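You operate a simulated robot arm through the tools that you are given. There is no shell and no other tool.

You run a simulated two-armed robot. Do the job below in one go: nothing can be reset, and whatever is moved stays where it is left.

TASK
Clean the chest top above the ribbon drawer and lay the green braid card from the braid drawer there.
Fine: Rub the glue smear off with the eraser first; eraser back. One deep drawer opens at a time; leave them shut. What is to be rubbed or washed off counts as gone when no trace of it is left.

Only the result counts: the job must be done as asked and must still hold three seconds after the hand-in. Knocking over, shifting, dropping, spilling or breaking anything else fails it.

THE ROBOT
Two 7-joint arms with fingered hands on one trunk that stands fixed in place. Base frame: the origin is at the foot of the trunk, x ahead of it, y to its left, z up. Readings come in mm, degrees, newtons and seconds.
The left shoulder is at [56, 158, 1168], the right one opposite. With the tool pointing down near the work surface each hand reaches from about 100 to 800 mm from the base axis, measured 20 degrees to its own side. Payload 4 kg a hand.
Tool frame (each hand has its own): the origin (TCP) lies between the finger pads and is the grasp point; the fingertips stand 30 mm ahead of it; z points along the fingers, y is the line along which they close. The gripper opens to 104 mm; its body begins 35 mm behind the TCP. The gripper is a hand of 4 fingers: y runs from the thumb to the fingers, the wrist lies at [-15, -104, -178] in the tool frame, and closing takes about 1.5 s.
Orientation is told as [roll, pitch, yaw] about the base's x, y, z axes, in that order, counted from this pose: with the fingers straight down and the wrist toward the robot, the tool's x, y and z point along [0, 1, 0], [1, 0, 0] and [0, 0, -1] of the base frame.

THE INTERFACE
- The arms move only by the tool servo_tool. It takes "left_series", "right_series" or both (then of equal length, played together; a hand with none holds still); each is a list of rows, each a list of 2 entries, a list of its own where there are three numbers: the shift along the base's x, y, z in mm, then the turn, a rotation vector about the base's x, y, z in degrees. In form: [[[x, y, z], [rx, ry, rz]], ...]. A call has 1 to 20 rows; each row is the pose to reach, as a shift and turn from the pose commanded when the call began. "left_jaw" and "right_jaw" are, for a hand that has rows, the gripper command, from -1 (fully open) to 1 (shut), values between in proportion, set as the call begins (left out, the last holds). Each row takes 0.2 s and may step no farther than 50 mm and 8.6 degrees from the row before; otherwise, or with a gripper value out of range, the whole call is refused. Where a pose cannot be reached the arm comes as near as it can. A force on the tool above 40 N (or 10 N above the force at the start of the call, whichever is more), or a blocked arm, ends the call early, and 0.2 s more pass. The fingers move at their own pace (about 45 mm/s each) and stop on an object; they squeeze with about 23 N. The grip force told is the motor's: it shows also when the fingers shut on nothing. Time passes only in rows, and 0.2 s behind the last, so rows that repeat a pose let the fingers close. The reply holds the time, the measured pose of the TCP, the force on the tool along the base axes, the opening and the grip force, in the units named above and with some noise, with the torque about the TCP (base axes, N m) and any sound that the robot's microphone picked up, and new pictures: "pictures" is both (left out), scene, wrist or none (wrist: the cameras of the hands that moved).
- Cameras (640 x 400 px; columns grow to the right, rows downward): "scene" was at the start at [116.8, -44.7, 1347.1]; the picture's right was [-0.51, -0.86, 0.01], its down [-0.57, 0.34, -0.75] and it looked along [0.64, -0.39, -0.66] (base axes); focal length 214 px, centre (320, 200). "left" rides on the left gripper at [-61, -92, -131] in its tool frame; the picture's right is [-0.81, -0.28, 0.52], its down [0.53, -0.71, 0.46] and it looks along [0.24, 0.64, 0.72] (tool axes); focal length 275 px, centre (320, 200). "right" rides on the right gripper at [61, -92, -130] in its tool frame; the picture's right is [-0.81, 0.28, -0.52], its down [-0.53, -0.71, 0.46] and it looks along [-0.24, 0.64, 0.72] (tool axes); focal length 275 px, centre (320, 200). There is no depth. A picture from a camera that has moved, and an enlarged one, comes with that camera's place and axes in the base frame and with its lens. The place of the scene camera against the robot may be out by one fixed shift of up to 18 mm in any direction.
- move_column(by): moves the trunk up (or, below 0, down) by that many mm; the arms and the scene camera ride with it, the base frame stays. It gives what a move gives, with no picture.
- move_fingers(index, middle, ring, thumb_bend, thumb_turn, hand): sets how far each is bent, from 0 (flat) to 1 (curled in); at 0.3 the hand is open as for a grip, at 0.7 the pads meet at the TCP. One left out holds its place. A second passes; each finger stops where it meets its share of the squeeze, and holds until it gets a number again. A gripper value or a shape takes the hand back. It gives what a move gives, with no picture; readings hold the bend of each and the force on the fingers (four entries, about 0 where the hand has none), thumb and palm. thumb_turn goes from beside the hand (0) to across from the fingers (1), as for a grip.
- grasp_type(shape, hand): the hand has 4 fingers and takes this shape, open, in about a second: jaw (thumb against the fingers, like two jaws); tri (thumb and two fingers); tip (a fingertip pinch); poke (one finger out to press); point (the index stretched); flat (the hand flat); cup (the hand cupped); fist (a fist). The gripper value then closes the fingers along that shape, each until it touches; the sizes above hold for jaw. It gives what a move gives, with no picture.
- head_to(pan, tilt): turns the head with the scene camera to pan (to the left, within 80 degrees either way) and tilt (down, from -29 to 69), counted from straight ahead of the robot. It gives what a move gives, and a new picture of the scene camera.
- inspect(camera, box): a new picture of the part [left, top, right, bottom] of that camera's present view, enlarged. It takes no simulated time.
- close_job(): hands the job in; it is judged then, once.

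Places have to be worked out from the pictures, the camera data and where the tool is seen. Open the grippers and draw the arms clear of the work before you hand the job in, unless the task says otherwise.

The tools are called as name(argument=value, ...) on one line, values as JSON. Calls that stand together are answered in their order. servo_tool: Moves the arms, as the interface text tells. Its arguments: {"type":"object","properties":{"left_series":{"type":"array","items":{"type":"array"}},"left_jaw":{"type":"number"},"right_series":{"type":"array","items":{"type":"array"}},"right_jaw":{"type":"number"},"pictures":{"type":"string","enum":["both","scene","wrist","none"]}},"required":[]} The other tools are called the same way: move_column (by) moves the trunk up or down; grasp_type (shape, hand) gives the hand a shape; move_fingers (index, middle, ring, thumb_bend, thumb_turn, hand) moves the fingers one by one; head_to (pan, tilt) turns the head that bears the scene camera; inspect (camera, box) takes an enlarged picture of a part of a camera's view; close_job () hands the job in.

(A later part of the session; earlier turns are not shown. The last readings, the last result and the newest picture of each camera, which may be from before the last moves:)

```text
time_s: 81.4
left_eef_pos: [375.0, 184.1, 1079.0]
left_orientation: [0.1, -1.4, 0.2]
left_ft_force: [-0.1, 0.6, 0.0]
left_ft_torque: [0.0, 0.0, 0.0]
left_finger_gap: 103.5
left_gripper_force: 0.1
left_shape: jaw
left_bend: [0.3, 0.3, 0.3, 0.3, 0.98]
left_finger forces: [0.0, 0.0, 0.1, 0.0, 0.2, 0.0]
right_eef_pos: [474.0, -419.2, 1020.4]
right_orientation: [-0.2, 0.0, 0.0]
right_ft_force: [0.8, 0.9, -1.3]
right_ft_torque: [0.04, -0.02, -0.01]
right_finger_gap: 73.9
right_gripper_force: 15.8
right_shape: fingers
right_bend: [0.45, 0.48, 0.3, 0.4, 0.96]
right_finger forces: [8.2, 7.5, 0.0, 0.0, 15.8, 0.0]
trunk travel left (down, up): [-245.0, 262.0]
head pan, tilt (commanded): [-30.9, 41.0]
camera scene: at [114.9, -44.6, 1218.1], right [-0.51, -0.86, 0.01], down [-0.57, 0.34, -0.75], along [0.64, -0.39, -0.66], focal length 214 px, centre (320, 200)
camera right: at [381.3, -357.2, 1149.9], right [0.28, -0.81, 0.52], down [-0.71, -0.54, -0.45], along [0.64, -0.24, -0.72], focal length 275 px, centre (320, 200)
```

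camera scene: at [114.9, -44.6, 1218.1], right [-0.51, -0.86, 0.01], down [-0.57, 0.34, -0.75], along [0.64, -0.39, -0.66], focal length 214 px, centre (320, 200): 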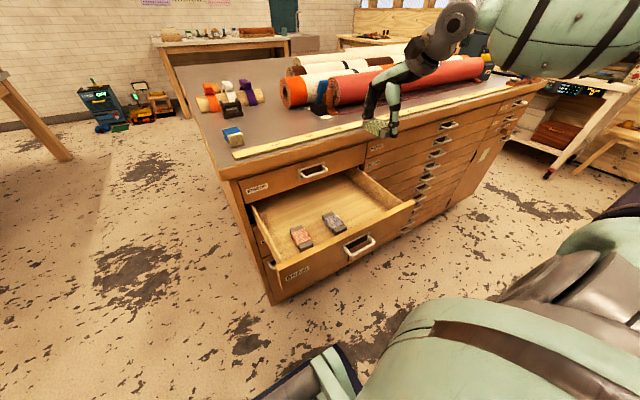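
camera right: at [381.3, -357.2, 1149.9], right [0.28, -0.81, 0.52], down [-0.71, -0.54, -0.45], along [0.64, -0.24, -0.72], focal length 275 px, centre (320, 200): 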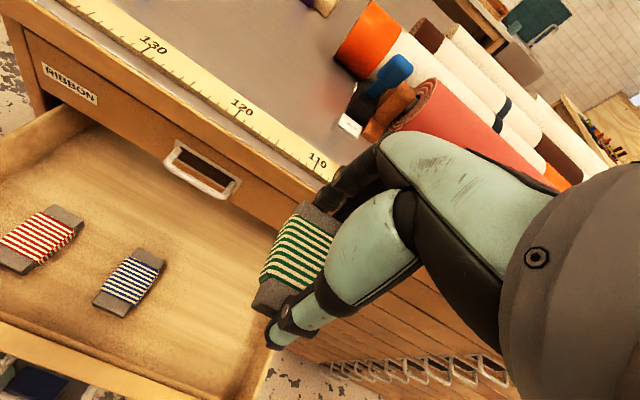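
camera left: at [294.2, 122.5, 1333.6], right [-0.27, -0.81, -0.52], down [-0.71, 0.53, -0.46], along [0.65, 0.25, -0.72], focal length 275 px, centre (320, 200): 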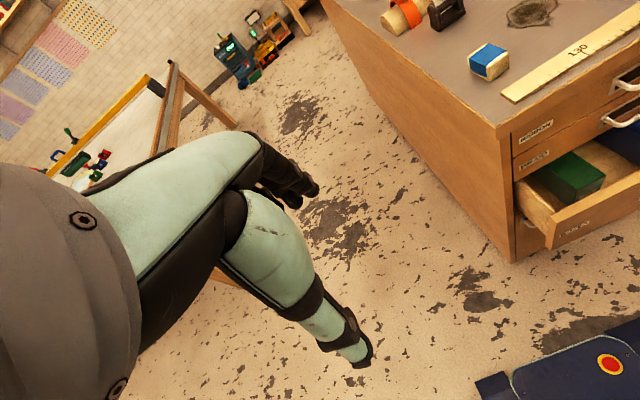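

The card is held at z ≈ 1020, clear of the chest. I carry it over the cleaned patch to about (735, -250).

servo_tool(right_series=[[[25, 22, 0], [0, 0, 0]], [[55, 47, 0], [0, 0, 0]], [[88, 72, 0], [0, 0, 0]], [[121, 97, 0], [0, 0, 0]], [[154, 120, 0], [0, 0, 0]], [[187, 140, 0], [0, 0, 0]], [[220, 156, 0], [0, 0, 0]], [[248, 166, 0], [0, 0, 0]], [[261, 169, -5], [0, 0, 0]], [[261, 169, -10], [0, 0, 0]], [[261, 169, -10], [0, 0, 0]]], pictures="both")

inspect(camera="scene", box=[180, 60, 380, 200])

inspect(camera="right", box=[200, 140, 440, 400])

```text
time_s: 83.8
left_eef_pos: [374.8, 185.8, 1077.9]
left_orientation: [0.0, -1.3, 0.1]
left_ft_force: [1.0, 0.4, 0.1]
left_ft_torque: [-0.03, 0.0, 0.0]
left_finger_gap: 103.9
left_gripper_force: 0.0
left_shape: jaw
left_bend: [0.3, 0.3, 0.3, 0.3, 0.98]
left_finger forces: [0.0, 0.0, 0.0, 0.0, 0.0, 0.1]
right_eef_pos: [718.8, -257.7, 1010.9]
right_orientation: [0.0, 0.0, -0.1]
right_ft_force: [-0.6, 1.0, -0.9]
right_ft_torque: [-0.02, 0.0, -0.02]
right_finger_gap: 73.7
right_gripper_force: 15.0
right_shape: fingers
right_bend: [0.45, 0.48, 0.3, 0.4, 0.96]
right_finger forces: [8.2, 7.4, 0.0, 0.0, 15.8, 0.0]
right hand out of reach, approached as far as the arm can: row 8, 9, 10, 11
trunk travel left (down, up): [-245.0, 262.0]
head pan, tilt (commanded): [-30.9, 41.0]
camera scene: at [115.3, -44.5, 1218.1], right [-0.51, -0.86, 0.01], down [-0.57, 0.34, -0.75], along [0.64, -0.39, -0.66], focal length 214 px, centre (320, 200)
camera right: at [626.8, -194.4, 1140.8], right [0.27, -0.81, 0.52], down [-0.71, -0.53, -0.45], along [0.65, -0.25, -0.72], focal length 275 px, centre (320, 200)
```

scene: 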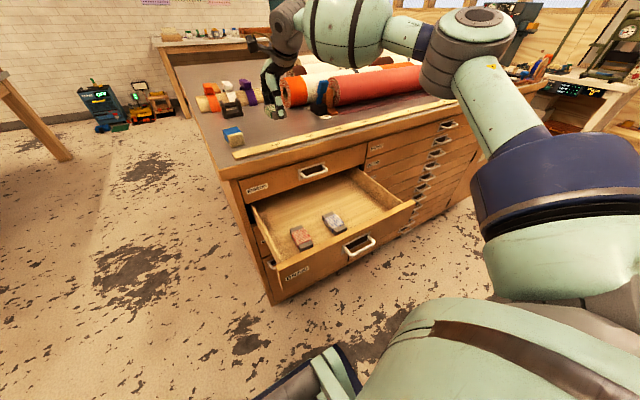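
right: 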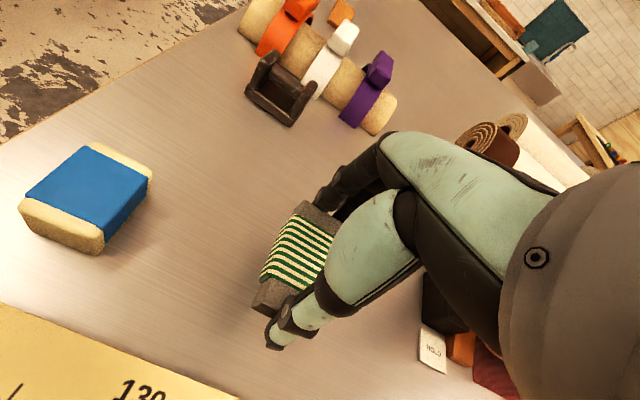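

```text
2.86 times, centred on (280, 130) of scene
camera zoom: at [115.3, -44.5, 1218.1], right [-0.51, -0.86, 0.01], down [-0.57, 0.34, -0.75], along [0.64, -0.39, -0.66], focal length 613 px, centre (434, 400)
```

zoom: 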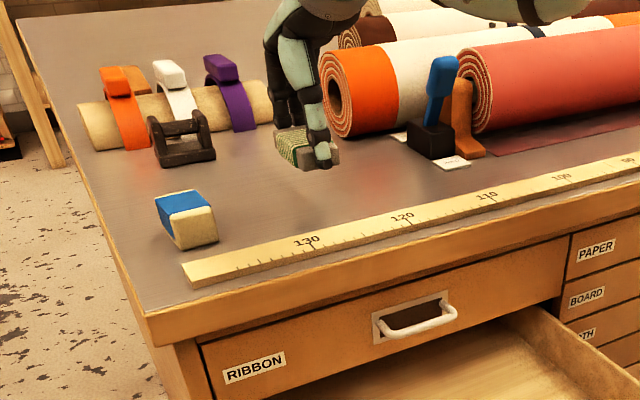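

```text
1.54 times, centred on (320, 270) of right
camera zoom: at [626.8, -194.4, 1140.8], right [0.27, -0.81, 0.52], down [-0.71, -0.53, -0.45], along [0.65, -0.25, -0.72], focal length 424 px, centre (320, 92)
```

zoom: 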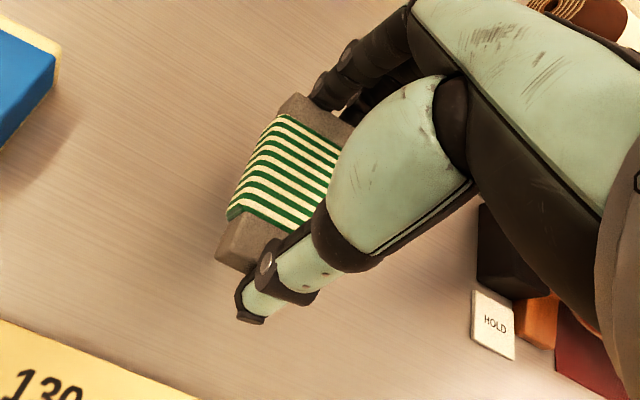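

The hand is over the cleaned patch at (719, -258), stopped by reach at this height, which is a fine spot. I lower the card there toward the top, stopping just above contact.

servo_tool(right_series=[[[-14, -6, -10], [0, 0, 0]], [[-14, -6, -20], [0, 0, 0]], [[-14, -6, -28], [0, 0, 0]], [[-14, -6, -34], [0, 0, 0]], [[-14, -6, -37], [0, 0, 0]], [[-14, -6, -37], [0, 0, 0]]], pictures="wrist")

inspect(camera="scene", box=[230, 80, 330, 150])

```text
time_s: 85.2
left_eef_pos: [373.7, 184.9, 1078.0]
left_orientation: [0.1, -1.4, 0.1]
left_ft_force: [-0.5, -0.8, 0.4]
left_ft_torque: [0.01, -0.02, -0.02]
left_finger_gap: 104.0
left_gripper_force: 0.0
left_shape: jaw
left_bend: [0.3, 0.3, 0.3, 0.3, 0.98]
left_finger forces: [0.0, 0.0, 0.0, 0.1, 0.0, 0.0]
right_eef_pos: [706.5, -262.1, 974.8]
right_orientation: [-0.1, -0.1, 0.0]
right_ft_force: [0.1, 0.1, -1.3]
right_ft_torque: [-0.01, 0.01, 0.02]
right_finger_gap: 73.9
right_gripper_force: 16.3
right_shape: fingers
right_bend: [0.45, 0.48, 0.3, 0.4, 0.96]
right_finger forces: [8.2, 7.4, 0.0, 0.0, 15.7, 0.0]
trunk travel left (down, up): [-245.0, 262.0]
head pan, tilt (commanded): [-30.9, 41.0]
camera right: at [613.8, -200.0, 1104.0], right [0.28, -0.81, 0.52], down [-0.71, -0.53, -0.45], along [0.64, -0.24, -0.72], focal length 275 px, centre (320, 200)
```

right: 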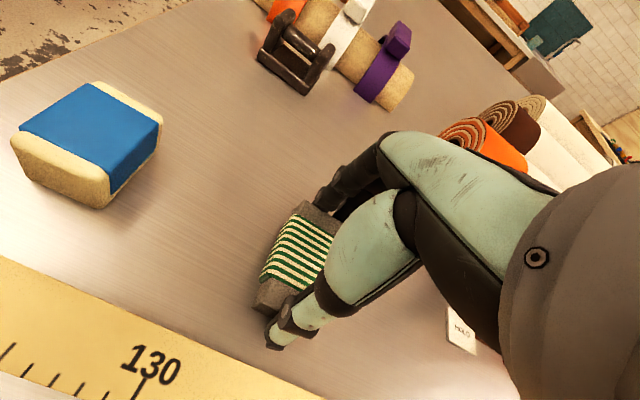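

```text
5.71 times, centred on (280, 115) of scene
camera zoom: at [115.1, -44.6, 1218.1], right [-0.51, -0.86, 0.01], down [-0.57, 0.34, -0.75], along [0.64, -0.39, -0.66], focal length 1226 px, centre (549, 686)
```

zoom: 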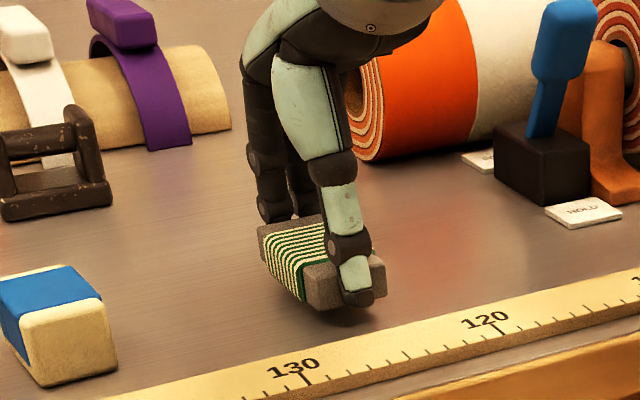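

The hand came down at x = 706, a bit near the ruler for opening the thumb, so I shift 20 mm forward first, then lower in small steps until the card touches.

servo_tool(right_series=[[[10, 4, 0], [0, 0, 0]], [[20, 6, 0], [0, 0, 0]], [[22, 6, 0], [0, 0, 0]], [[22, 6, -2], [0, 0, 0]], [[22, 6, -4], [0, 0, 0]], [[22, 6, -6], [0, 0, 0]], [[22, 6, -6], [0, 0, 0]]], pictures="wrist")

inspect(camera="scene", box=[230, 80, 330, 150])

```text
time_s: 86.8
left_eef_pos: [374.3, 185.8, 1077.9]
left_orientation: [0.1, -1.4, 0.1]
left_ft_force: [-0.2, -0.2, 0.3]
left_ft_torque: [0.01, 0.0, 0.03]
left_finger_gap: 103.9
left_gripper_force: 0.0
left_shape: jaw
left_bend: [0.3, 0.3, 0.3, 0.3, 0.98]
left_finger forces: [0.1, 0.0, 0.0, 0.0, 0.1, 0.0]
right_eef_pos: [721.4, -257.3, 968.4]
right_orientation: [-0.2, -0.1, 0.1]
right_ft_force: [0.0, -0.1, -0.2]
right_ft_torque: [-0.01, 0.03, 0.02]
right_finger_gap: 73.9
right_gripper_force: 15.9
right_shape: fingers
right_bend: [0.45, 0.48, 0.3, 0.4, 0.96]
right_finger forces: [8.2, 7.4, 0.1, 0.0, 15.7, 0.1]
right hand out of reach, approached as far as the arm can: row 2, 3, 4, 5, 6, 7
trunk travel left (down, up): [-245.0, 262.0]
head pan, tilt (commanded): [-30.9, 41.0]
camera right: at [629.8, -195.6, 1097.6], right [0.27, -0.81, 0.52], down [-0.71, -0.53, -0.46], along [0.65, -0.24, -0.72], focal length 275 px, centre (320, 200)
```

right: 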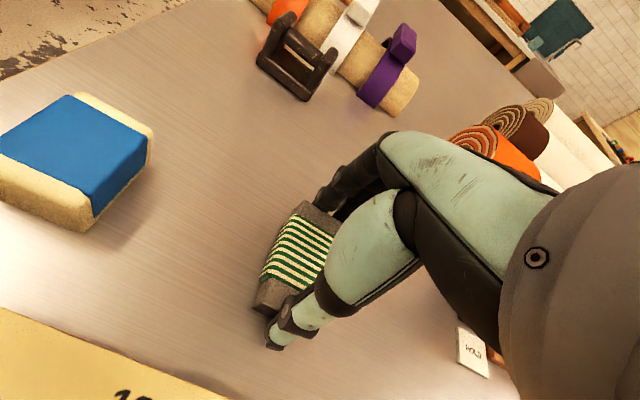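

```text
5.71 times, centred on (280, 115) of scene
camera zoom: at [115.3, -44.6, 1218.1], right [-0.51, -0.86, 0.01], down [-0.57, 0.34, -0.75], along [0.64, -0.39, -0.66], focal length 1226 px, centre (549, 686)
```

zoom: 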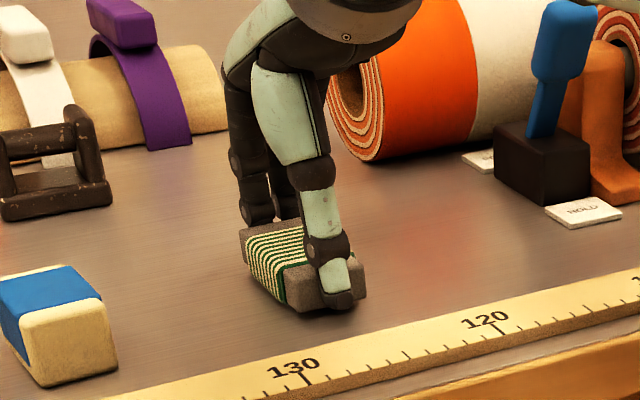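

No contact yet at z = 968. I ease the target slightly inside the reach limit and lower in 1.5 mm steps.

servo_tool(right_series=[[[0, 0, -1.5], [0, 0, 0]], [[0, 0, -3], [0, 0, 0]], [[0, 0, -4], [0, 0, 0]], [[0, 0, -4], [0, 0, 0]]], pictures="none")

inspect(camera="scene", box=[230, 80, 330, 150])

```text
time_s: 87.8
left_eef_pos: [373.1, 184.9, 1077.6]
left_orientation: [0.1, -1.5, 0.1]
left_ft_force: [-0.1, 0.2, -0.6]
left_ft_torque: [-0.02, -0.02, 0.02]
left_finger_gap: 103.9
left_gripper_force: 0.0
left_shape: jaw
left_bend: [0.3, 0.3, 0.3, 0.3, 0.98]
left_finger forces: [0.1, 0.0, 0.0, 0.0, 0.0, 0.1]
right_eef_pos: [723.0, -258.1, 965.7]
right_orientation: [-0.2, 0.0, 0.0]
right_ft_force: [1.8, -0.4, 4.2]
right_ft_torque: [-0.04, -0.14, -0.03]
right_finger_gap: 74.2
right_gripper_force: 16.6
right_shape: fingers
right_bend: [0.45, 0.48, 0.3, 0.4, 0.96]
right_finger forces: [8.5, 8.6, 0.1, 0.0, 16.0, 0.0]
trunk travel left (down, up): [-245.0, 262.0]
head pan, tilt (commanded): [-30.9, 41.0]
```

```text
5.71 times, centred on (280, 115) of scene
camera zoom: at [114.6, -44.4, 1218.2], right [-0.51, -0.86, 0.01], down [-0.57, 0.34, -0.75], along [0.64, -0.39, -0.66], focal length 1226 px, centre (549, 686)
```

zoom: 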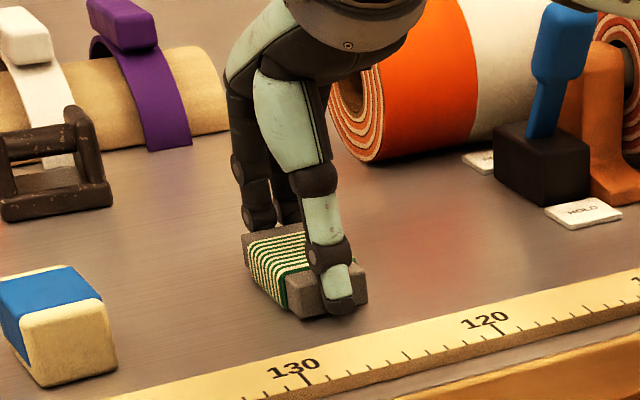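

The card rests on the top with 4 N of contact. I open the thumb and fingers a little to let go.

move_fingers(hand="right", index=0.39, middle=0.4, thumb_bend=0.35)

inspect(camera="scene", box=[230, 80, 330, 150])

inspect(camera="right", box=[200, 140, 440, 400])

```text
time_s: 88.8
left_eef_pos: [374.1, 185.8, 1077.8]
left_orientation: [0.1, -1.5, 0.2]
left_ft_force: [-0.3, 0.2, -0.6]
left_ft_torque: [0.0, 0.0, -0.04]
left_finger_gap: 103.8
left_gripper_force: 0.1
left_shape: jaw
left_bend: [0.3, 0.3, 0.3, 0.3, 0.98]
left_finger forces: [0.0, 0.0, 0.1, 0.0, 0.0, 0.0]
right_eef_pos: [721.9, -258.5, 963.2]
right_orientation: [-0.1, 0.1, 0.0]
right_ft_force: [-0.1, -0.5, 1.0]
right_ft_torque: [-0.02, 0.0, -0.01]
right_finger_gap: 85.4
right_gripper_force: 0.1
right_shape: fingers
right_bend: [0.39, 0.4, 0.3, 0.35, 0.97]
right_finger forces: [0.0, 0.4, 0.1, 0.0, 0.2, 0.0]
trunk travel left (down, up): [-245.0, 262.0]
head pan, tilt (commanded): [-30.9, 41.0]
```

```text
5.71 times, centred on (280, 115) of scene
camera zoom: at [115.1, -44.5, 1218.1], right [-0.51, -0.86, 0.01], down [-0.57, 0.34, -0.75], along [0.64, -0.39, -0.66], focal length 1226 px, centre (549, 686)
```

zoom: 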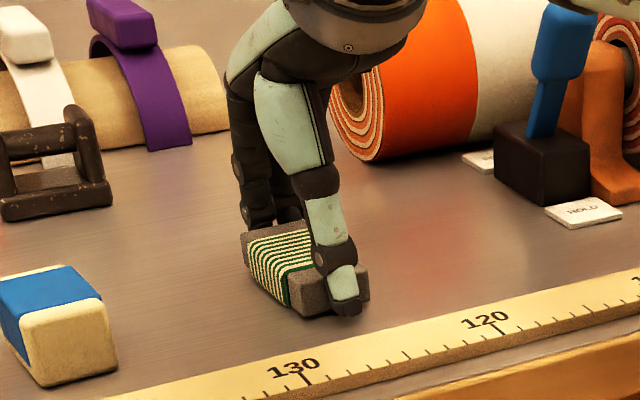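

```text
1.54 times, centred on (320, 270) of right
camera zoom: at [629.8, -195.9, 1093.6], right [0.28, -0.81, 0.52], down [-0.71, -0.53, -0.45], along [0.64, -0.24, -0.72], focal length 424 px, centre (320, 92)
```

zoom: 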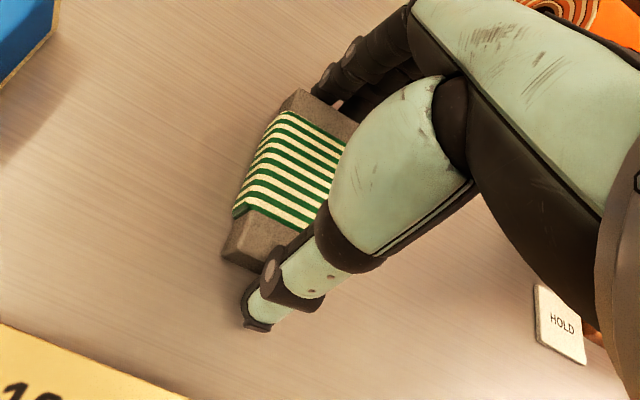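

The card has settled and grip force is zero. I rise a few millimetres, open a little more, then lift the hand clear.

servo_tool(right_series=[[[-1, 0, 2], [0, 0, 0]], [[-1, 0, 5], [0, 0, 0]], [[-1, 0, 6], [0, 0, 0]]], pictures="none")

move_fingers(hand="right", index=0.34, middle=0.34, thumb_bend=0.33)

servo_tool(right_series=[[[0, 0, 10], [0, 0, 0]], [[0, 0, 22], [0, 0, 0]], [[0, 0, 40], [0, 0, 0]], [[-10, 0, 60], [0, 0, 0]], [[-25, -5, 75], [0, 0, 0]], [[-25, -5, 75], [0, 0, 0]]], pictures="both")

inspect(camera="scene", box=[180, 60, 380, 200])

```text
time_s: 89.6
left_eef_pos: [374.0, 184.4, 1079.6]
left_orientation: [0.1, -1.4, 0.1]
left_ft_force: [0.7, 0.1, 0.1]
left_ft_torque: [0.0, 0.01, -0.01]
left_finger_gap: 104.0
left_gripper_force: 0.0
left_shape: jaw
left_bend: [0.3, 0.3, 0.3, 0.3, 0.98]
left_finger forces: [0.0, 0.0, 0.0, 0.0, 0.1, 0.0]
right_eef_pos: [721.1, -257.0, 968.6]
right_orientation: [-0.1, 0.0, -0.1]
right_ft_force: [0.6, 0.2, 0.1]
right_ft_torque: [0.03, -0.02, 0.01]
right_finger_gap: 85.6
right_gripper_force: 0.0
right_shape: fingers
right_bend: [0.39, 0.4, 0.3, 0.35, 0.97]
right_finger forces: [0.0, 0.0, 0.0, 0.1, 0.1, 0.0]
trunk travel left (down, up): [-245.0, 262.0]
head pan, tilt (commanded): [-30.9, 41.0]
```

```text
time_s: 90.6
left_eef_pos: [374.7, 184.1, 1079.7]
left_orientation: [0.1, -1.4, 0.2]
left_ft_force: [-0.4, 0.7, 0.8]
left_ft_torque: [-0.04, -0.03, -0.03]
left_finger_gap: 104.2
left_gripper_force: 0.0
left_shape: jaw
left_bend: [0.3, 0.3, 0.3, 0.3, 0.98]
left_finger forces: [0.0, 0.0, 0.0, 0.0, 0.1, 0.1]
right_eef_pos: [721.5, -257.7, 968.4]
right_orientation: [-0.1, 0.0, 0.0]
right_ft_force: [1.1, 0.3, 0.3]
right_ft_torque: [-0.03, 0.0, -0.01]
right_finger_gap: 94.1
right_gripper_force: 0.1
right_shape: fingers
right_bend: [0.34, 0.34, 0.3, 0.33, 0.97]
right_finger forces: [0.1, 0.0, 0.0, 0.0, 0.0, 0.0]
trunk travel left (down, up): [-245.0, 262.0]
head pan, tilt (commanded): [-30.9, 41.0]
```

```text
time_s: 92.0
left_eef_pos: [374.9, 184.4, 1079.4]
left_orientation: [0.1, -1.5, 0.0]
left_ft_force: [0.5, 0.0, -0.3]
left_ft_torque: [-0.01, 0.01, -0.02]
left_finger_gap: 103.9
left_gripper_force: 0.0
left_shape: jaw
left_bend: [0.3, 0.3, 0.3, 0.3, 0.98]
left_finger forces: [0.1, 0.0, 0.0, 0.0, 0.0, 0.0]
right_eef_pos: [696.8, -264.1, 1044.9]
right_orientation: [-0.2, 0.2, 0.2]
right_ft_force: [0.1, -0.3, 0.3]
right_ft_torque: [0.01, 0.02, 0.02]
right_finger_gap: 94.4
right_gripper_force: 0.1
right_shape: fingers
right_bend: [0.34, 0.34, 0.3, 0.33, 0.97]
right_finger forces: [0.1, 0.0, 0.1, 0.0, 0.0, 0.0]
trunk travel left (down, up): [-245.0, 262.0]
head pan, tilt (commanded): [-30.9, 41.0]
camera scene: at [115.9, -44.3, 1218.0], right [-0.51, -0.86, 0.01], down [-0.57, 0.34, -0.75], along [0.64, -0.39, -0.66], focal length 214 px, centre (320, 200)
camera right: at [603.9, -201.7, 1174.4], right [0.28, -0.81, 0.52], down [-0.71, -0.53, -0.45], along [0.64, -0.25, -0.72], focal length 275 px, centre (320, 200)
```

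scene: 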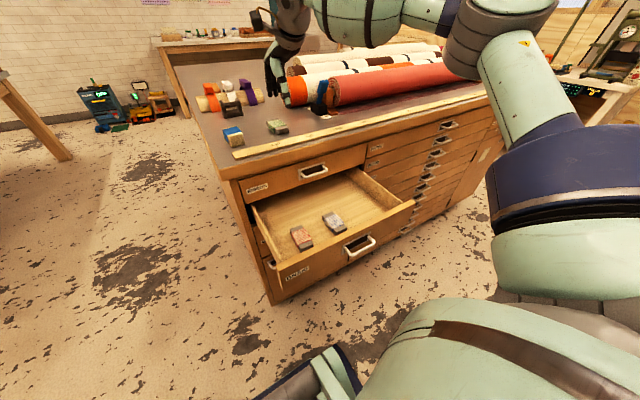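
right: 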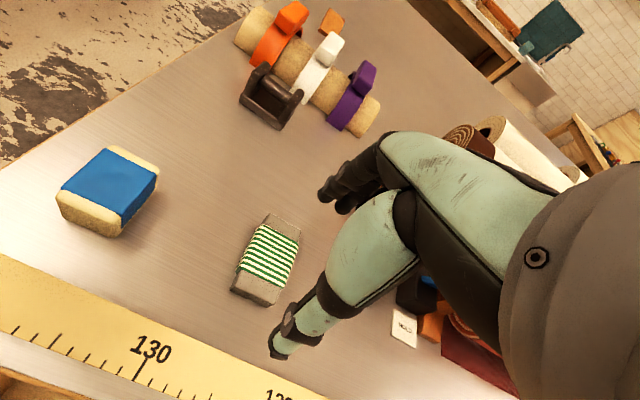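

```text
2.86 times, centred on (280, 130) of scene
camera zoom: at [115.9, -44.3, 1218.0], right [-0.51, -0.86, 0.01], down [-0.57, 0.34, -0.75], along [0.64, -0.39, -0.66], focal length 613 px, centre (434, 400)
```

zoom: 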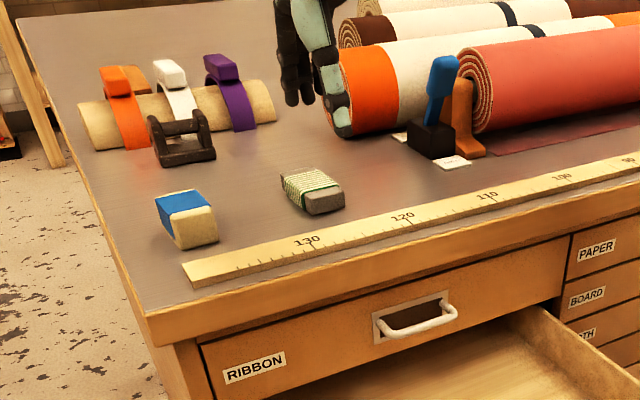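

The green card lies flat on the cleaned patch. Now I draw the hand back over the front of the chest, to prepare pushing the BRAID drawer shut.

servo_tool(right_series=[[[-35, -12, 5], [0, 0, 0]], [[-75, -32, 5], [0, 0, 0]], [[-115, -55, 5], [0, 0, 0]], [[-155, -80, 5], [0, 0, 0]], [[-195, -105, 0], [0, 0, 0]], [[-230, -130, 0], [0, 0, 0]], [[-262, -150, 0], [0, 0, 0]], [[-285, -160, 0], [0, 0, 0]], [[-285, -160, 0], [0, 0, 0]]], pictures="both")

grasp_type(shape="fist", hand="right")

inspect(camera="scene", box=[180, 60, 440, 300])

```text
time_s: 94.0
left_eef_pos: [373.9, 186.1, 1078.1]
left_orientation: [0.2, -1.4, 0.1]
left_ft_force: [0.4, 0.3, -0.4]
left_ft_torque: [0.01, -0.02, 0.01]
left_finger_gap: 104.1
left_gripper_force: 0.0
left_shape: jaw
left_bend: [0.3, 0.3, 0.3, 0.3, 0.98]
left_finger forces: [0.0, 0.0, 0.1, 0.0, 0.1, 0.0]
right_eef_pos: [413.9, -421.5, 1046.7]
right_orientation: [-0.2, 0.0, -0.1]
right_ft_force: [-0.7, 0.2, 0.0]
right_ft_torque: [0.02, 0.02, -0.05]
right_finger_gap: 94.1
right_gripper_force: 0.1
right_shape: fingers
right_bend: [0.34, 0.34, 0.3, 0.33, 0.97]
right_finger forces: [0.1, 0.1, 0.0, 0.0, 0.0, 0.0]
trunk travel left (down, up): [-245.0, 262.0]
head pan, tilt (commanded): [-30.9, 41.0]
camera scene: at [114.8, -44.1, 1218.2], right [-0.51, -0.86, 0.01], down [-0.57, 0.34, -0.75], along [0.64, -0.39, -0.66], focal length 214 px, centre (320, 200)
camera right: at [321.5, -359.4, 1176.1], right [0.28, -0.81, 0.52], down [-0.71, -0.53, -0.45], along [0.64, -0.25, -0.72], focal length 275 px, centre (320, 200)
```

scene: 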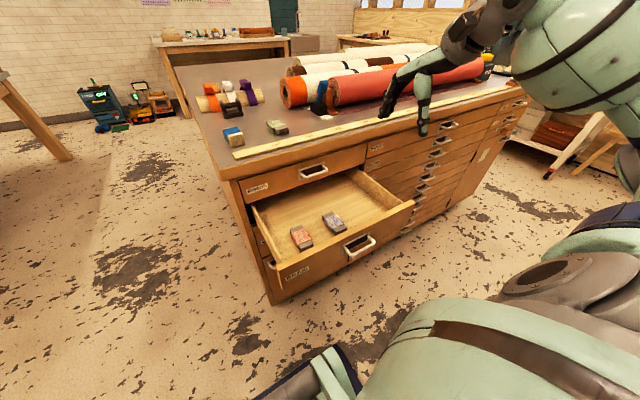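
right: 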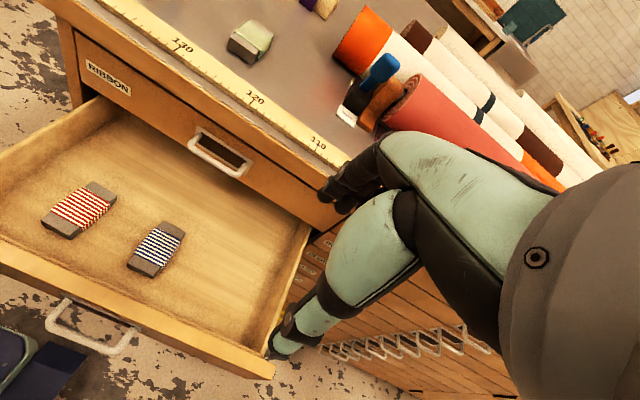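

```text
time_s: 94.9
left_eef_pos: [373.9, 184.5, 1079.2]
left_orientation: [0.1, -1.4, 0.0]
left_ft_force: [0.5, 0.0, -0.8]
left_ft_torque: [-0.01, 0.0, -0.01]
left_finger_gap: 104.0
left_gripper_force: 0.0
left_shape: jaw
left_bend: [0.3, 0.3, 0.3, 0.3, 0.98]
left_finger forces: [0.0, 0.0, 0.0, 0.1, 0.0, 0.0]
right_eef_pos: [413.7, -420.9, 1045.2]
right_orientation: [-0.2, 0.0, 0.1]
right_ft_force: [-0.2, -0.1, 0.1]
right_ft_torque: [-0.02, -0.02, -0.01]
right_finger_gap: 0.1
right_gripper_force: 0.1
right_shape: fist
right_bend: [1.0, 1.0, 1.0, 0.86, 0.85]
right_finger forces: [0.0, 0.0, 0.0, 0.0, 0.1, 0.0]
trunk travel left (down, up): [-245.0, 262.0]
head pan, tilt (commanded): [-30.9, 41.0]
```

```text
1.67 times, centred on (310, 180) of scene
camera zoom: at [114.9, -44.5, 1218.1], right [-0.51, -0.86, 0.01], down [-0.57, 0.34, -0.75], along [0.64, -0.39, -0.66], focal length 358 px, centre (337, 233)
```

zoom: 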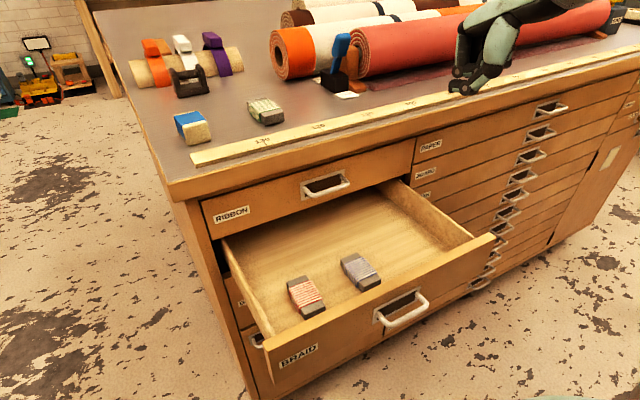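

The fist is formed and the drawer front stands at x ≈ 370. I lower and pitch the fist in front of the BRAID panel, to the right of its handle.

servo_tool(right_series=[[[-10, -15, -20], [0, -7, 0]], [[-22, -30, -45], [0, -14, 0]], [[-36, -42, -75], [0, -21, 0]], [[-50, -48, -105], [0, -28, 0]], [[-64, -48, -138], [0, -36, 0]], [[-78, -44, -170], [0, -44, 0]], [[-90, -36, -205], [0, -52, 0]], [[-98, -26, -240], [0, -60, 0]], [[-104, -8, -275], [0, -60, 0]], [[-106, 10, -303], [0, -60, 0]], [[-106, 10, -303], [0, -60, 0]]], pictures="both")

inspect(camera="scene", box=[240, 140, 480, 320])

```text
time_s: 97.2
left_eef_pos: [361.1, 185.1, 1084.7]
left_orientation: [0.3, -2.4, 0.1]
left_ft_force: [-0.4, 1.1, 0.4]
left_ft_torque: [-0.05, 0.0, -0.01]
left_finger_gap: 103.8
left_gripper_force: 0.0
left_shape: jaw
left_bend: [0.3, 0.3, 0.3, 0.3, 0.98]
left_finger forces: [0.0, 0.0, 0.0, 0.1, 0.0, 0.0]
right_eef_pos: [314.8, -442.0, 789.3]
right_orientation: [-21.4, -59.6, 23.0]
right_ft_force: [-0.3, 0.0, 0.2]
right_ft_torque: [0.01, -0.02, 0.0]
right_finger_gap: 0.2
right_gripper_force: 0.0
right_shape: fist
right_bend: [1.0, 1.0, 1.0, 0.86, 0.85]
right_finger forces: [0.0, 0.1, 0.0, 0.0, 0.0, 0.1]
trunk travel left (down, up): [-245.0, 262.0]
head pan, tilt (commanded): [-30.9, 41.0]
stopped in row 11 (right hand): the arm was blocked; the commanded pose is now the measured one
camera scene: at [113.3, -44.6, 1218.8], right [-0.51, -0.86, 0.01], down [-0.57, 0.34, -0.75], along [0.64, -0.39, -0.66], focal length 214 px, centre (320, 200)
camera right: at [151.4, -397.4, 760.1], right [-0.27, -0.73, 0.63], down [0.11, -0.67, -0.73], along [0.96, -0.13, 0.26], focal length 275 px, centre (320, 200)
```

scene: 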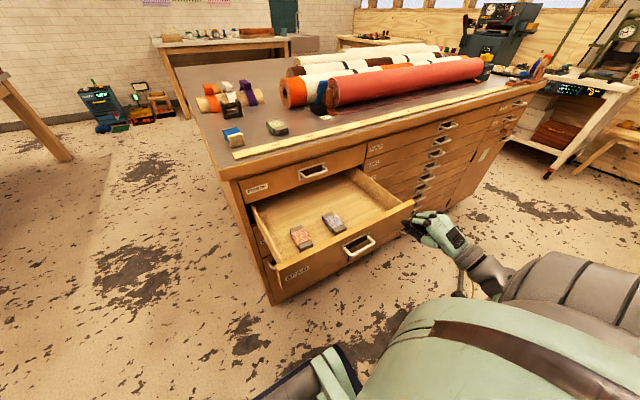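
right: 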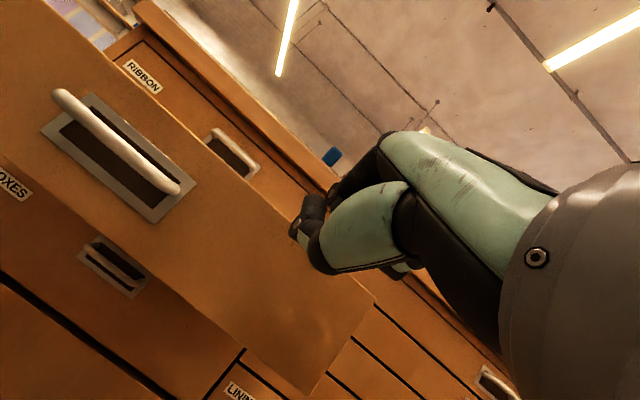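

```text
2.22 times, centred on (360, 230) of scene
camera zoom: at [113.3, -44.6, 1218.8], right [-0.51, -0.86, 0.01], down [-0.57, 0.34, -0.75], along [0.64, -0.39, -0.66], focal length 477 px, centre (231, 133)
```

zoom: 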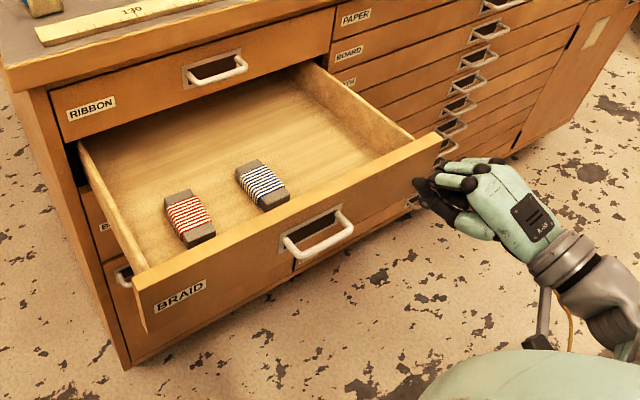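

The arm got blocked (elbow too close to the body with the trunk this low), short of the panel and without touching anything. I raise the trunk back by 130 mm to regain the posture that worked before.

move_column(by=130)

inspect(camera="scene", box=[0, 0, 640, 400])

inspect(camera="right", box=[0, 0, 640, 400])

```text
time_s: 98.7
left_eef_pos: [362.6, 184.4, 1212.3]
left_orientation: [0.3, -2.2, 0.1]
left_ft_force: [-0.7, 0.1, -0.3]
left_ft_torque: [0.01, 0.0, 0.03]
left_finger_gap: 104.1
left_gripper_force: 0.2
left_shape: jaw
left_bend: [0.3, 0.3, 0.3, 0.3, 0.98]
left_finger forces: [0.0, 0.0, 0.1, 0.2, 0.1, 0.0]
right_eef_pos: [313.8, -440.8, 912.4]
right_orientation: [-19.7, -59.4, 21.2]
right_ft_force: [-0.9, -0.4, -0.5]
right_ft_torque: [0.03, -0.01, 0.02]
right_finger_gap: 0.0
right_gripper_force: 0.0
right_shape: fist
right_bend: [1.0, 1.0, 1.0, 0.86, 0.85]
right_finger forces: [0.0, 0.1, 0.1, 0.0, 0.0, 0.0]
trunk travel left (down, up): [-375.0, 132.0]
head pan, tilt (commanded): [-30.9, 41.0]
```

```text
1.00 times, centred on (320, 200) of scene (not enlarged: the box is as wide or as high as the picture)
camera zoom: at [116.2, -44.6, 1347.2], right [-0.51, -0.86, 0.01], down [-0.57, 0.34, -0.75], along [0.64, -0.39, -0.66], focal length 214 px, centre (320, 200)
```

zoom: 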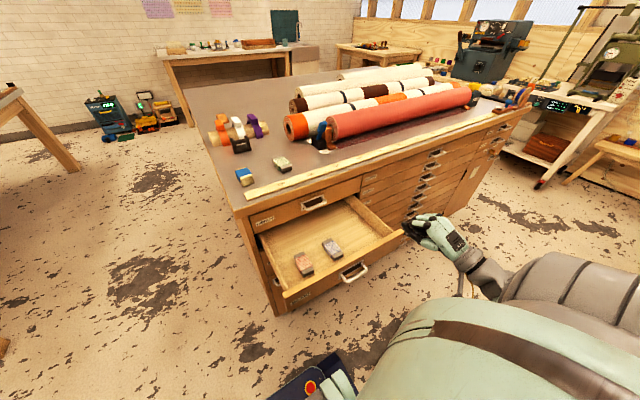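

```text
1.00 times, centred on (320, 200) of right (not enlarged: the box is as wide or as high as the picture)
camera zoom: at [150.4, -394.2, 885.5], right [-0.27, -0.73, 0.62], down [0.1, -0.66, -0.74], along [0.96, -0.14, 0.25], focal length 275 px, centre (320, 200)
```

zoom: 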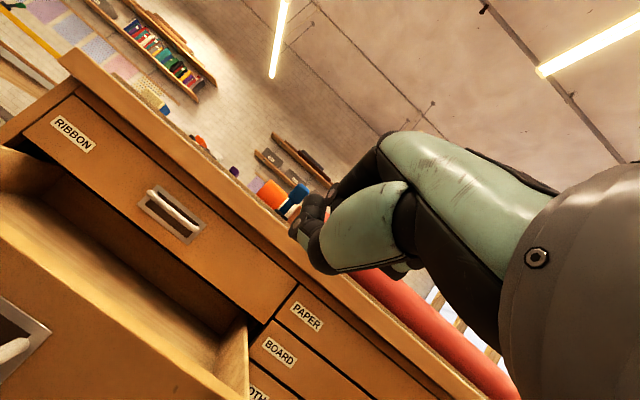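

With the trunk up again the fist is at z = 912 in front of the open drawer. I straighten its orientation and lower it in front of the BRAID panel, right of the handle.

servo_tool(right_series=[[[0, 5, -15], [4, 0.5, -2]], [[0, 10, -40], [8, 0.8, -3.5]], [[0, 18, -75], [10, 1, -4.2]], [[0, 26, -110], [10, 1, -4.2]], [[0, 34, -142], [10, 1, -4.2]], [[0, 36, -167], [10, 1, -4.2]], [[0, 36, -167], [10, 1, -4.2]]], pictures="both")

inspect(camera="scene", box=[240, 140, 480, 320])

```text
time_s: 100.3
left_eef_pos: [362.8, 184.6, 1211.5]
left_orientation: [0.3, -2.2, 0.1]
left_ft_force: [1.3, 0.7, -0.9]
left_ft_torque: [-0.02, -0.02, -0.01]
left_finger_gap: 104.1
left_gripper_force: 0.1
left_shape: jaw
left_bend: [0.3, 0.3, 0.3, 0.3, 0.98]
left_finger forces: [0.1, 0.1, 0.0, 0.0, 0.0, 0.0]
right_eef_pos: [316.1, -415.9, 752.1]
right_orientation: [-3.6, -60.1, 3.8]
right_ft_force: [-0.1, 0.1, -0.4]
right_ft_torque: [0.02, -0.03, 0.0]
right_finger_gap: 0.1
right_gripper_force: 0.0
right_shape: fist
right_bend: [1.0, 1.0, 1.0, 0.86, 0.85]
right_finger forces: [0.1, 0.1, 0.0, 0.0, 0.0, 0.0]
trunk travel left (down, up): [-375.0, 132.0]
head pan, tilt (commanded): [-30.9, 41.0]
camera scene: at [116.1, -44.6, 1347.2], right [-0.51, -0.86, 0.01], down [-0.57, 0.34, -0.75], along [0.64, -0.39, -0.66], focal length 214 px, centre (320, 200)
camera right: at [155.9, -357.3, 734.4], right [-0.3, -0.8, 0.52], down [0.05, -0.56, -0.83], along [0.95, -0.23, 0.21], focal length 275 px, centre (320, 200)
```

scene: 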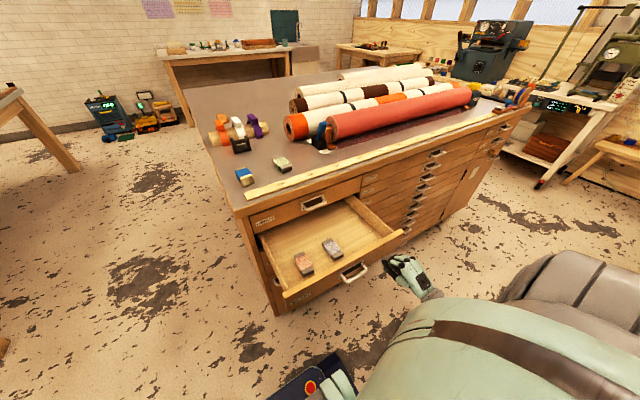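
right: 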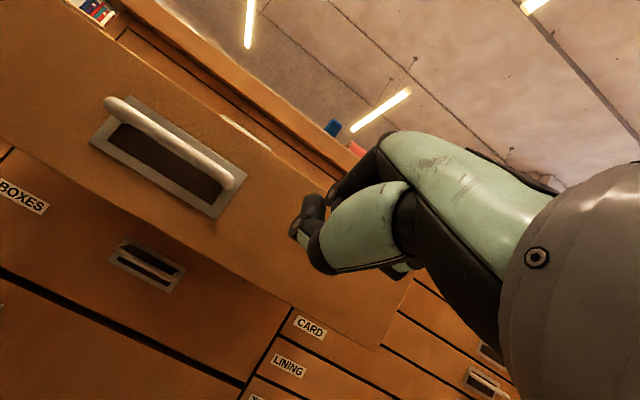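

```text
2.22 times, centred on (360, 230) of scene
camera zoom: at [116.1, -44.6, 1347.2], right [-0.51, -0.86, 0.01], down [-0.57, 0.34, -0.75], along [0.64, -0.39, -0.66], focal length 477 px, centre (231, 133)
```

zoom: 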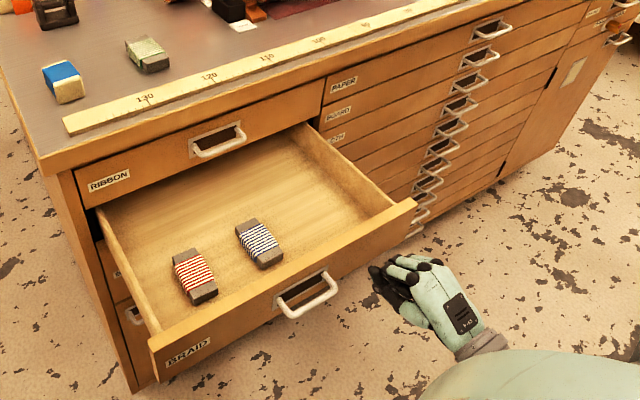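

The fist is right of the handle, about 40 mm short of the panel. I push forward in 13 mm steps.

servo_tool(right_series=[[[10, 5, -8], [1, 0, -1]], [[23, 8, -9], [1.5, 0, -1.5]], [[36, 8, -9], [1.5, 0, -1.5]], [[49, 8, -9], [1.5, 0, -1.5]], [[62, 8, -9], [1.5, 0, -1.5]], [[75, 8, -9], [1.5, 0, -1.5]], [[88, 8, -9], [1.5, 0, -1.5]], [[101, 8, -9], [1.5, 0, -1.5]]], pictures="both")

inspect(camera="scene", box=[240, 140, 480, 320])

```text
time_s: 102.1
left_eef_pos: [362.5, 185.2, 1211.6]
left_orientation: [0.2, -2.1, 0.0]
left_ft_force: [0.0, -0.5, 0.6]
left_ft_torque: [0.04, -0.01, 0.0]
left_finger_gap: 104.0
left_gripper_force: 0.0
left_shape: jaw
left_bend: [0.3, 0.3, 0.3, 0.3, 0.98]
left_finger forces: [0.0, 0.0, 0.0, 0.0, 0.1, 0.0]
right_eef_pos: [416.0, -397.0, 736.4]
right_orientation: [3.3, -60.1, -4.3]
right_ft_force: [-0.9, 0.0, 0.0]
right_ft_torque: [0.01, -0.04, 0.01]
right_finger_gap: 0.0
right_gripper_force: 0.1
right_shape: fist
right_bend: [1.0, 1.0, 1.0, 0.86, 0.85]
right_finger forces: [0.0, 0.1, 0.0, 0.1, 0.1, 0.1]
trunk travel left (down, up): [-375.0, 132.0]
head pan, tilt (commanded): [-30.9, 41.0]
camera scene: at [116.9, -44.6, 1347.1], right [-0.51, -0.86, 0.01], down [-0.57, 0.34, -0.75], along [0.64, -0.39, -0.66], focal length 214 px, centre (320, 200)
camera right: at [257.0, -330.3, 723.6], right [-0.33, -0.82, 0.47], down [0.03, -0.51, -0.86], along [0.94, -0.27, 0.19], focal length 275 px, centre (320, 200)
```

scene: 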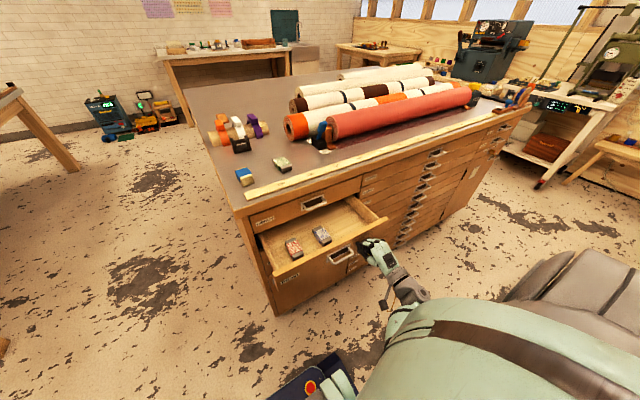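
right: 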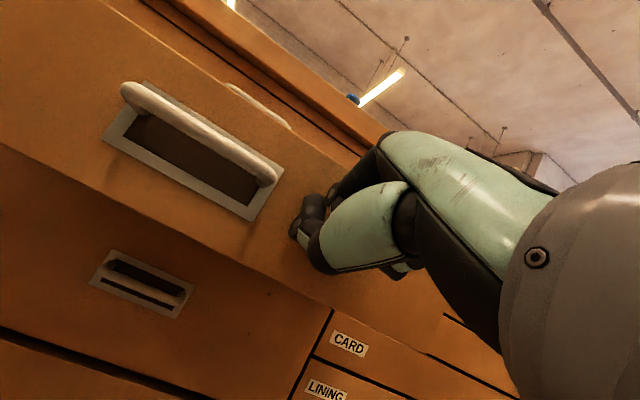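

```text
2.22 times, centred on (360, 230) of scene
camera zoom: at [116.9, -44.6, 1347.1], right [-0.51, -0.86, 0.01], down [-0.57, 0.34, -0.75], along [0.64, -0.39, -0.66], focal length 477 px, centre (231, 133)
```

zoom: 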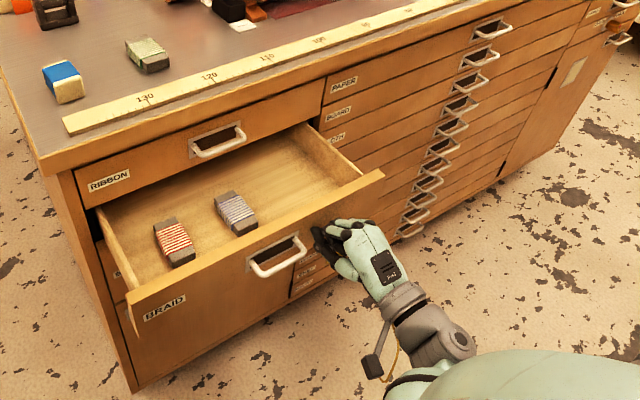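

The drawer is sliding in smoothly, cards undisturbed. I keep pushing.

servo_tool(right_series=[[[13, -2, 1], [0, 0, 0]], [[26, -4, 2], [0, 0, 0]], [[39, -5, 3], [0, 0, 0]], [[52, -5, 3], [0, 0, 0]], [[65, -5, 3], [0, 0, 0]], [[78, -5, 3], [0, 0, 0]], [[91, -5, 3], [0, 0, 0]], [[104, -5, 3], [0, 0, 0]], [[117, -5, 3], [0, 0, 0]], [[130, -5, 3], [0, 0, 0]], [[140, -5, 3], [0, 0, 0]]], pictures="both")

inspect(camera="scene", box=[220, 140, 420, 300])

```text
time_s: 104.5
left_eef_pos: [362.6, 184.6, 1211.0]
left_orientation: [0.1, -2.1, 0.1]
left_ft_force: [0.4, -0.1, 0.5]
left_ft_torque: [0.0, -0.03, -0.04]
left_finger_gap: 103.9
left_gripper_force: 0.1
left_shape: jaw
left_bend: [0.3, 0.3, 0.3, 0.3, 0.98]
left_finger forces: [0.0, 0.0, 0.0, 0.1, 0.0, 0.0]
right_eef_pos: [553.7, -401.3, 736.9]
right_orientation: [3.1, -60.1, -4.3]
right_ft_force: [-0.4, -0.8, -0.4]
right_ft_torque: [-0.03, -0.02, -0.03]
right_finger_gap: 0.0
right_gripper_force: 0.1
right_shape: fist
right_bend: [1.0, 1.0, 1.0, 0.86, 0.85]
right_finger forces: [0.0, 0.0, 0.0, 0.1, 0.3, 0.1]
trunk travel left (down, up): [-375.0, 132.0]
head pan, tilt (commanded): [-30.9, 41.0]
camera scene: at [116.9, -44.6, 1347.1], right [-0.51, -0.86, 0.01], down [-0.57, 0.34, -0.75], along [0.64, -0.39, -0.66], focal length 214 px, centre (320, 200)
camera right: at [396.2, -334.7, 724.8], right [-0.33, -0.82, 0.47], down [0.03, -0.51, -0.86], along [0.94, -0.27, 0.19], focal length 275 px, centre (320, 200)
```

scene: 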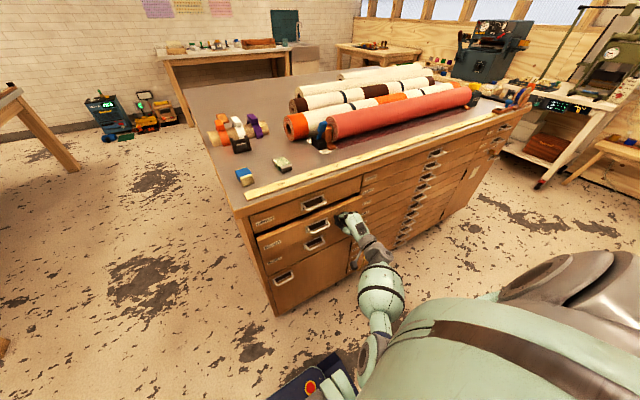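
right: 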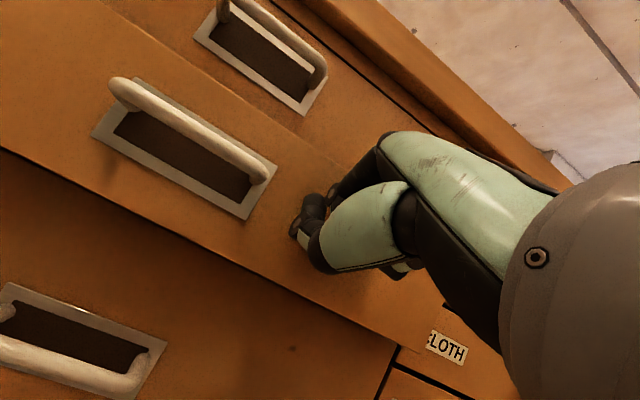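

```text
2.50 times, centred on (320, 220) of scene
camera zoom: at [116.9, -44.6, 1347.1], right [-0.51, -0.86, 0.01], down [-0.57, 0.34, -0.75], along [0.64, -0.39, -0.66], focal length 536 px, centre (320, 150)
```

zoom: 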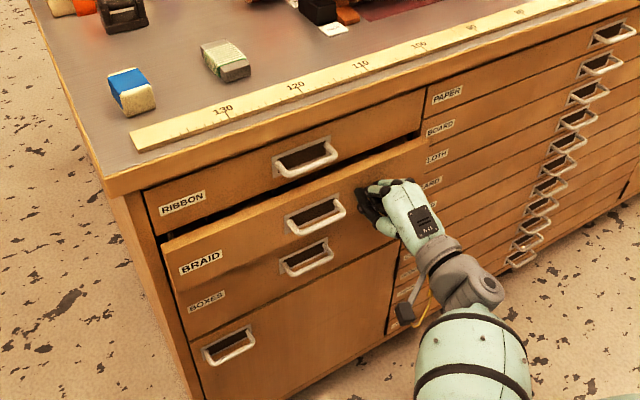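

About 35 mm remain. I push on in smaller steps until it meets its stop.

servo_tool(right_series=[[[8, 0, 0], [0, 0, 0]], [[16, 0, 0], [0, 0, 0]], [[24, 0, 0], [0, 0, 0]], [[31, 0, 0], [0, 0, 0]], [[36, 0, 0], [0, 0, 0]], [[40, 0, 0], [0, 0, 0]], [[44, 0, 0], [0, 0, 0]], [[48, 0, 0], [0, 0, 0]]], pictures="both")

inspect(camera="scene", box=[220, 140, 420, 300])

```text
time_s: 106.0
left_eef_pos: [347.4, 184.9, 1215.2]
left_orientation: [0.1, -2.9, 0.1]
left_ft_force: [-0.7, 0.2, -0.5]
left_ft_torque: [-0.02, -0.01, -0.02]
left_finger_gap: 104.1
left_gripper_force: 0.0
left_shape: jaw
left_bend: [0.3, 0.3, 0.3, 0.3, 0.98]
left_finger forces: [0.1, 0.1, 0.0, 0.0, 0.0, 0.0]
right_eef_pos: [582.6, -403.0, 740.4]
right_orientation: [3.2, -60.3, -4.6]
right_ft_force: [-6.5, -0.7, -0.9]
right_ft_torque: [-0.01, -0.12, 0.1]
right_finger_gap: 0.0
right_gripper_force: 0.1
right_shape: fist
right_bend: [1.0, 1.0, 1.0, 0.87, 0.85]
right_finger forces: [0.0, 0.0, 0.1, 0.1, 7.0, 0.1]
trunk travel left (down, up): [-375.0, 132.0]
head pan, tilt (commanded): [-30.9, 41.0]
stopped in row 7 (right hand): the force on the tool passed its limit at 46 N (the readings are from after the stop); the commanded pose is now the measured one
camera scene: at [116.1, -44.5, 1347.3], right [-0.51, -0.86, 0.01], down [-0.57, 0.34, -0.75], along [0.64, -0.39, -0.66], focal length 214 px, centre (320, 200)
camera right: at [425.4, -336.2, 726.1], right [-0.34, -0.81, 0.47], down [0.03, -0.51, -0.86], along [0.94, -0.28, 0.2], focal length 275 px, centre (320, 200)
```

scene: 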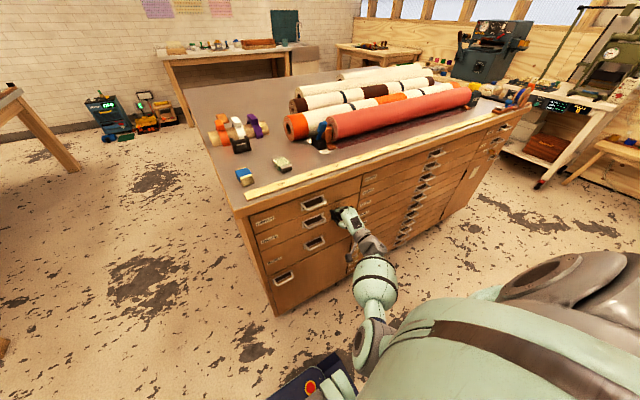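
right: 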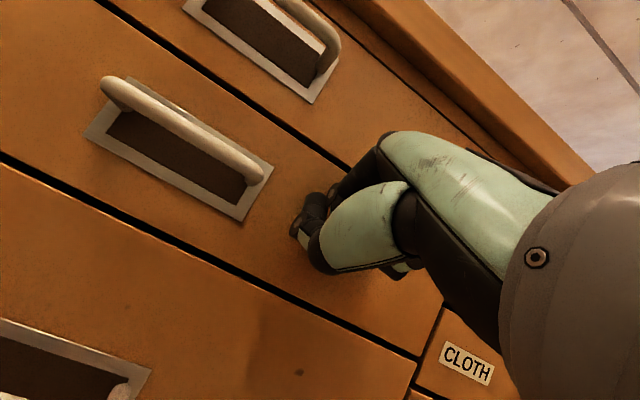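

```text
2.50 times, centred on (320, 220) of scene
camera zoom: at [116.1, -44.5, 1347.3], right [-0.51, -0.86, 0.01], down [-0.57, 0.34, -0.75], along [0.64, -0.39, -0.66], focal length 536 px, centre (320, 150)
```

zoom: 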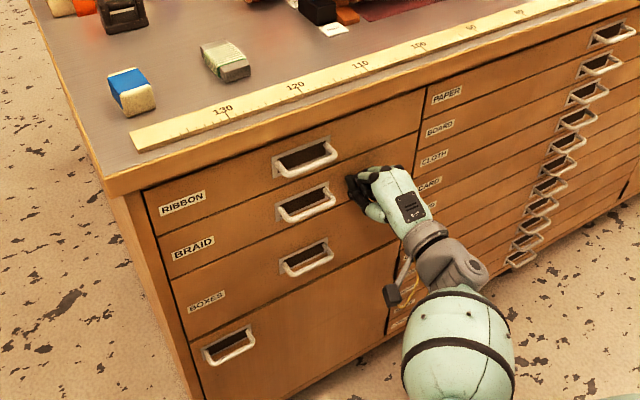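

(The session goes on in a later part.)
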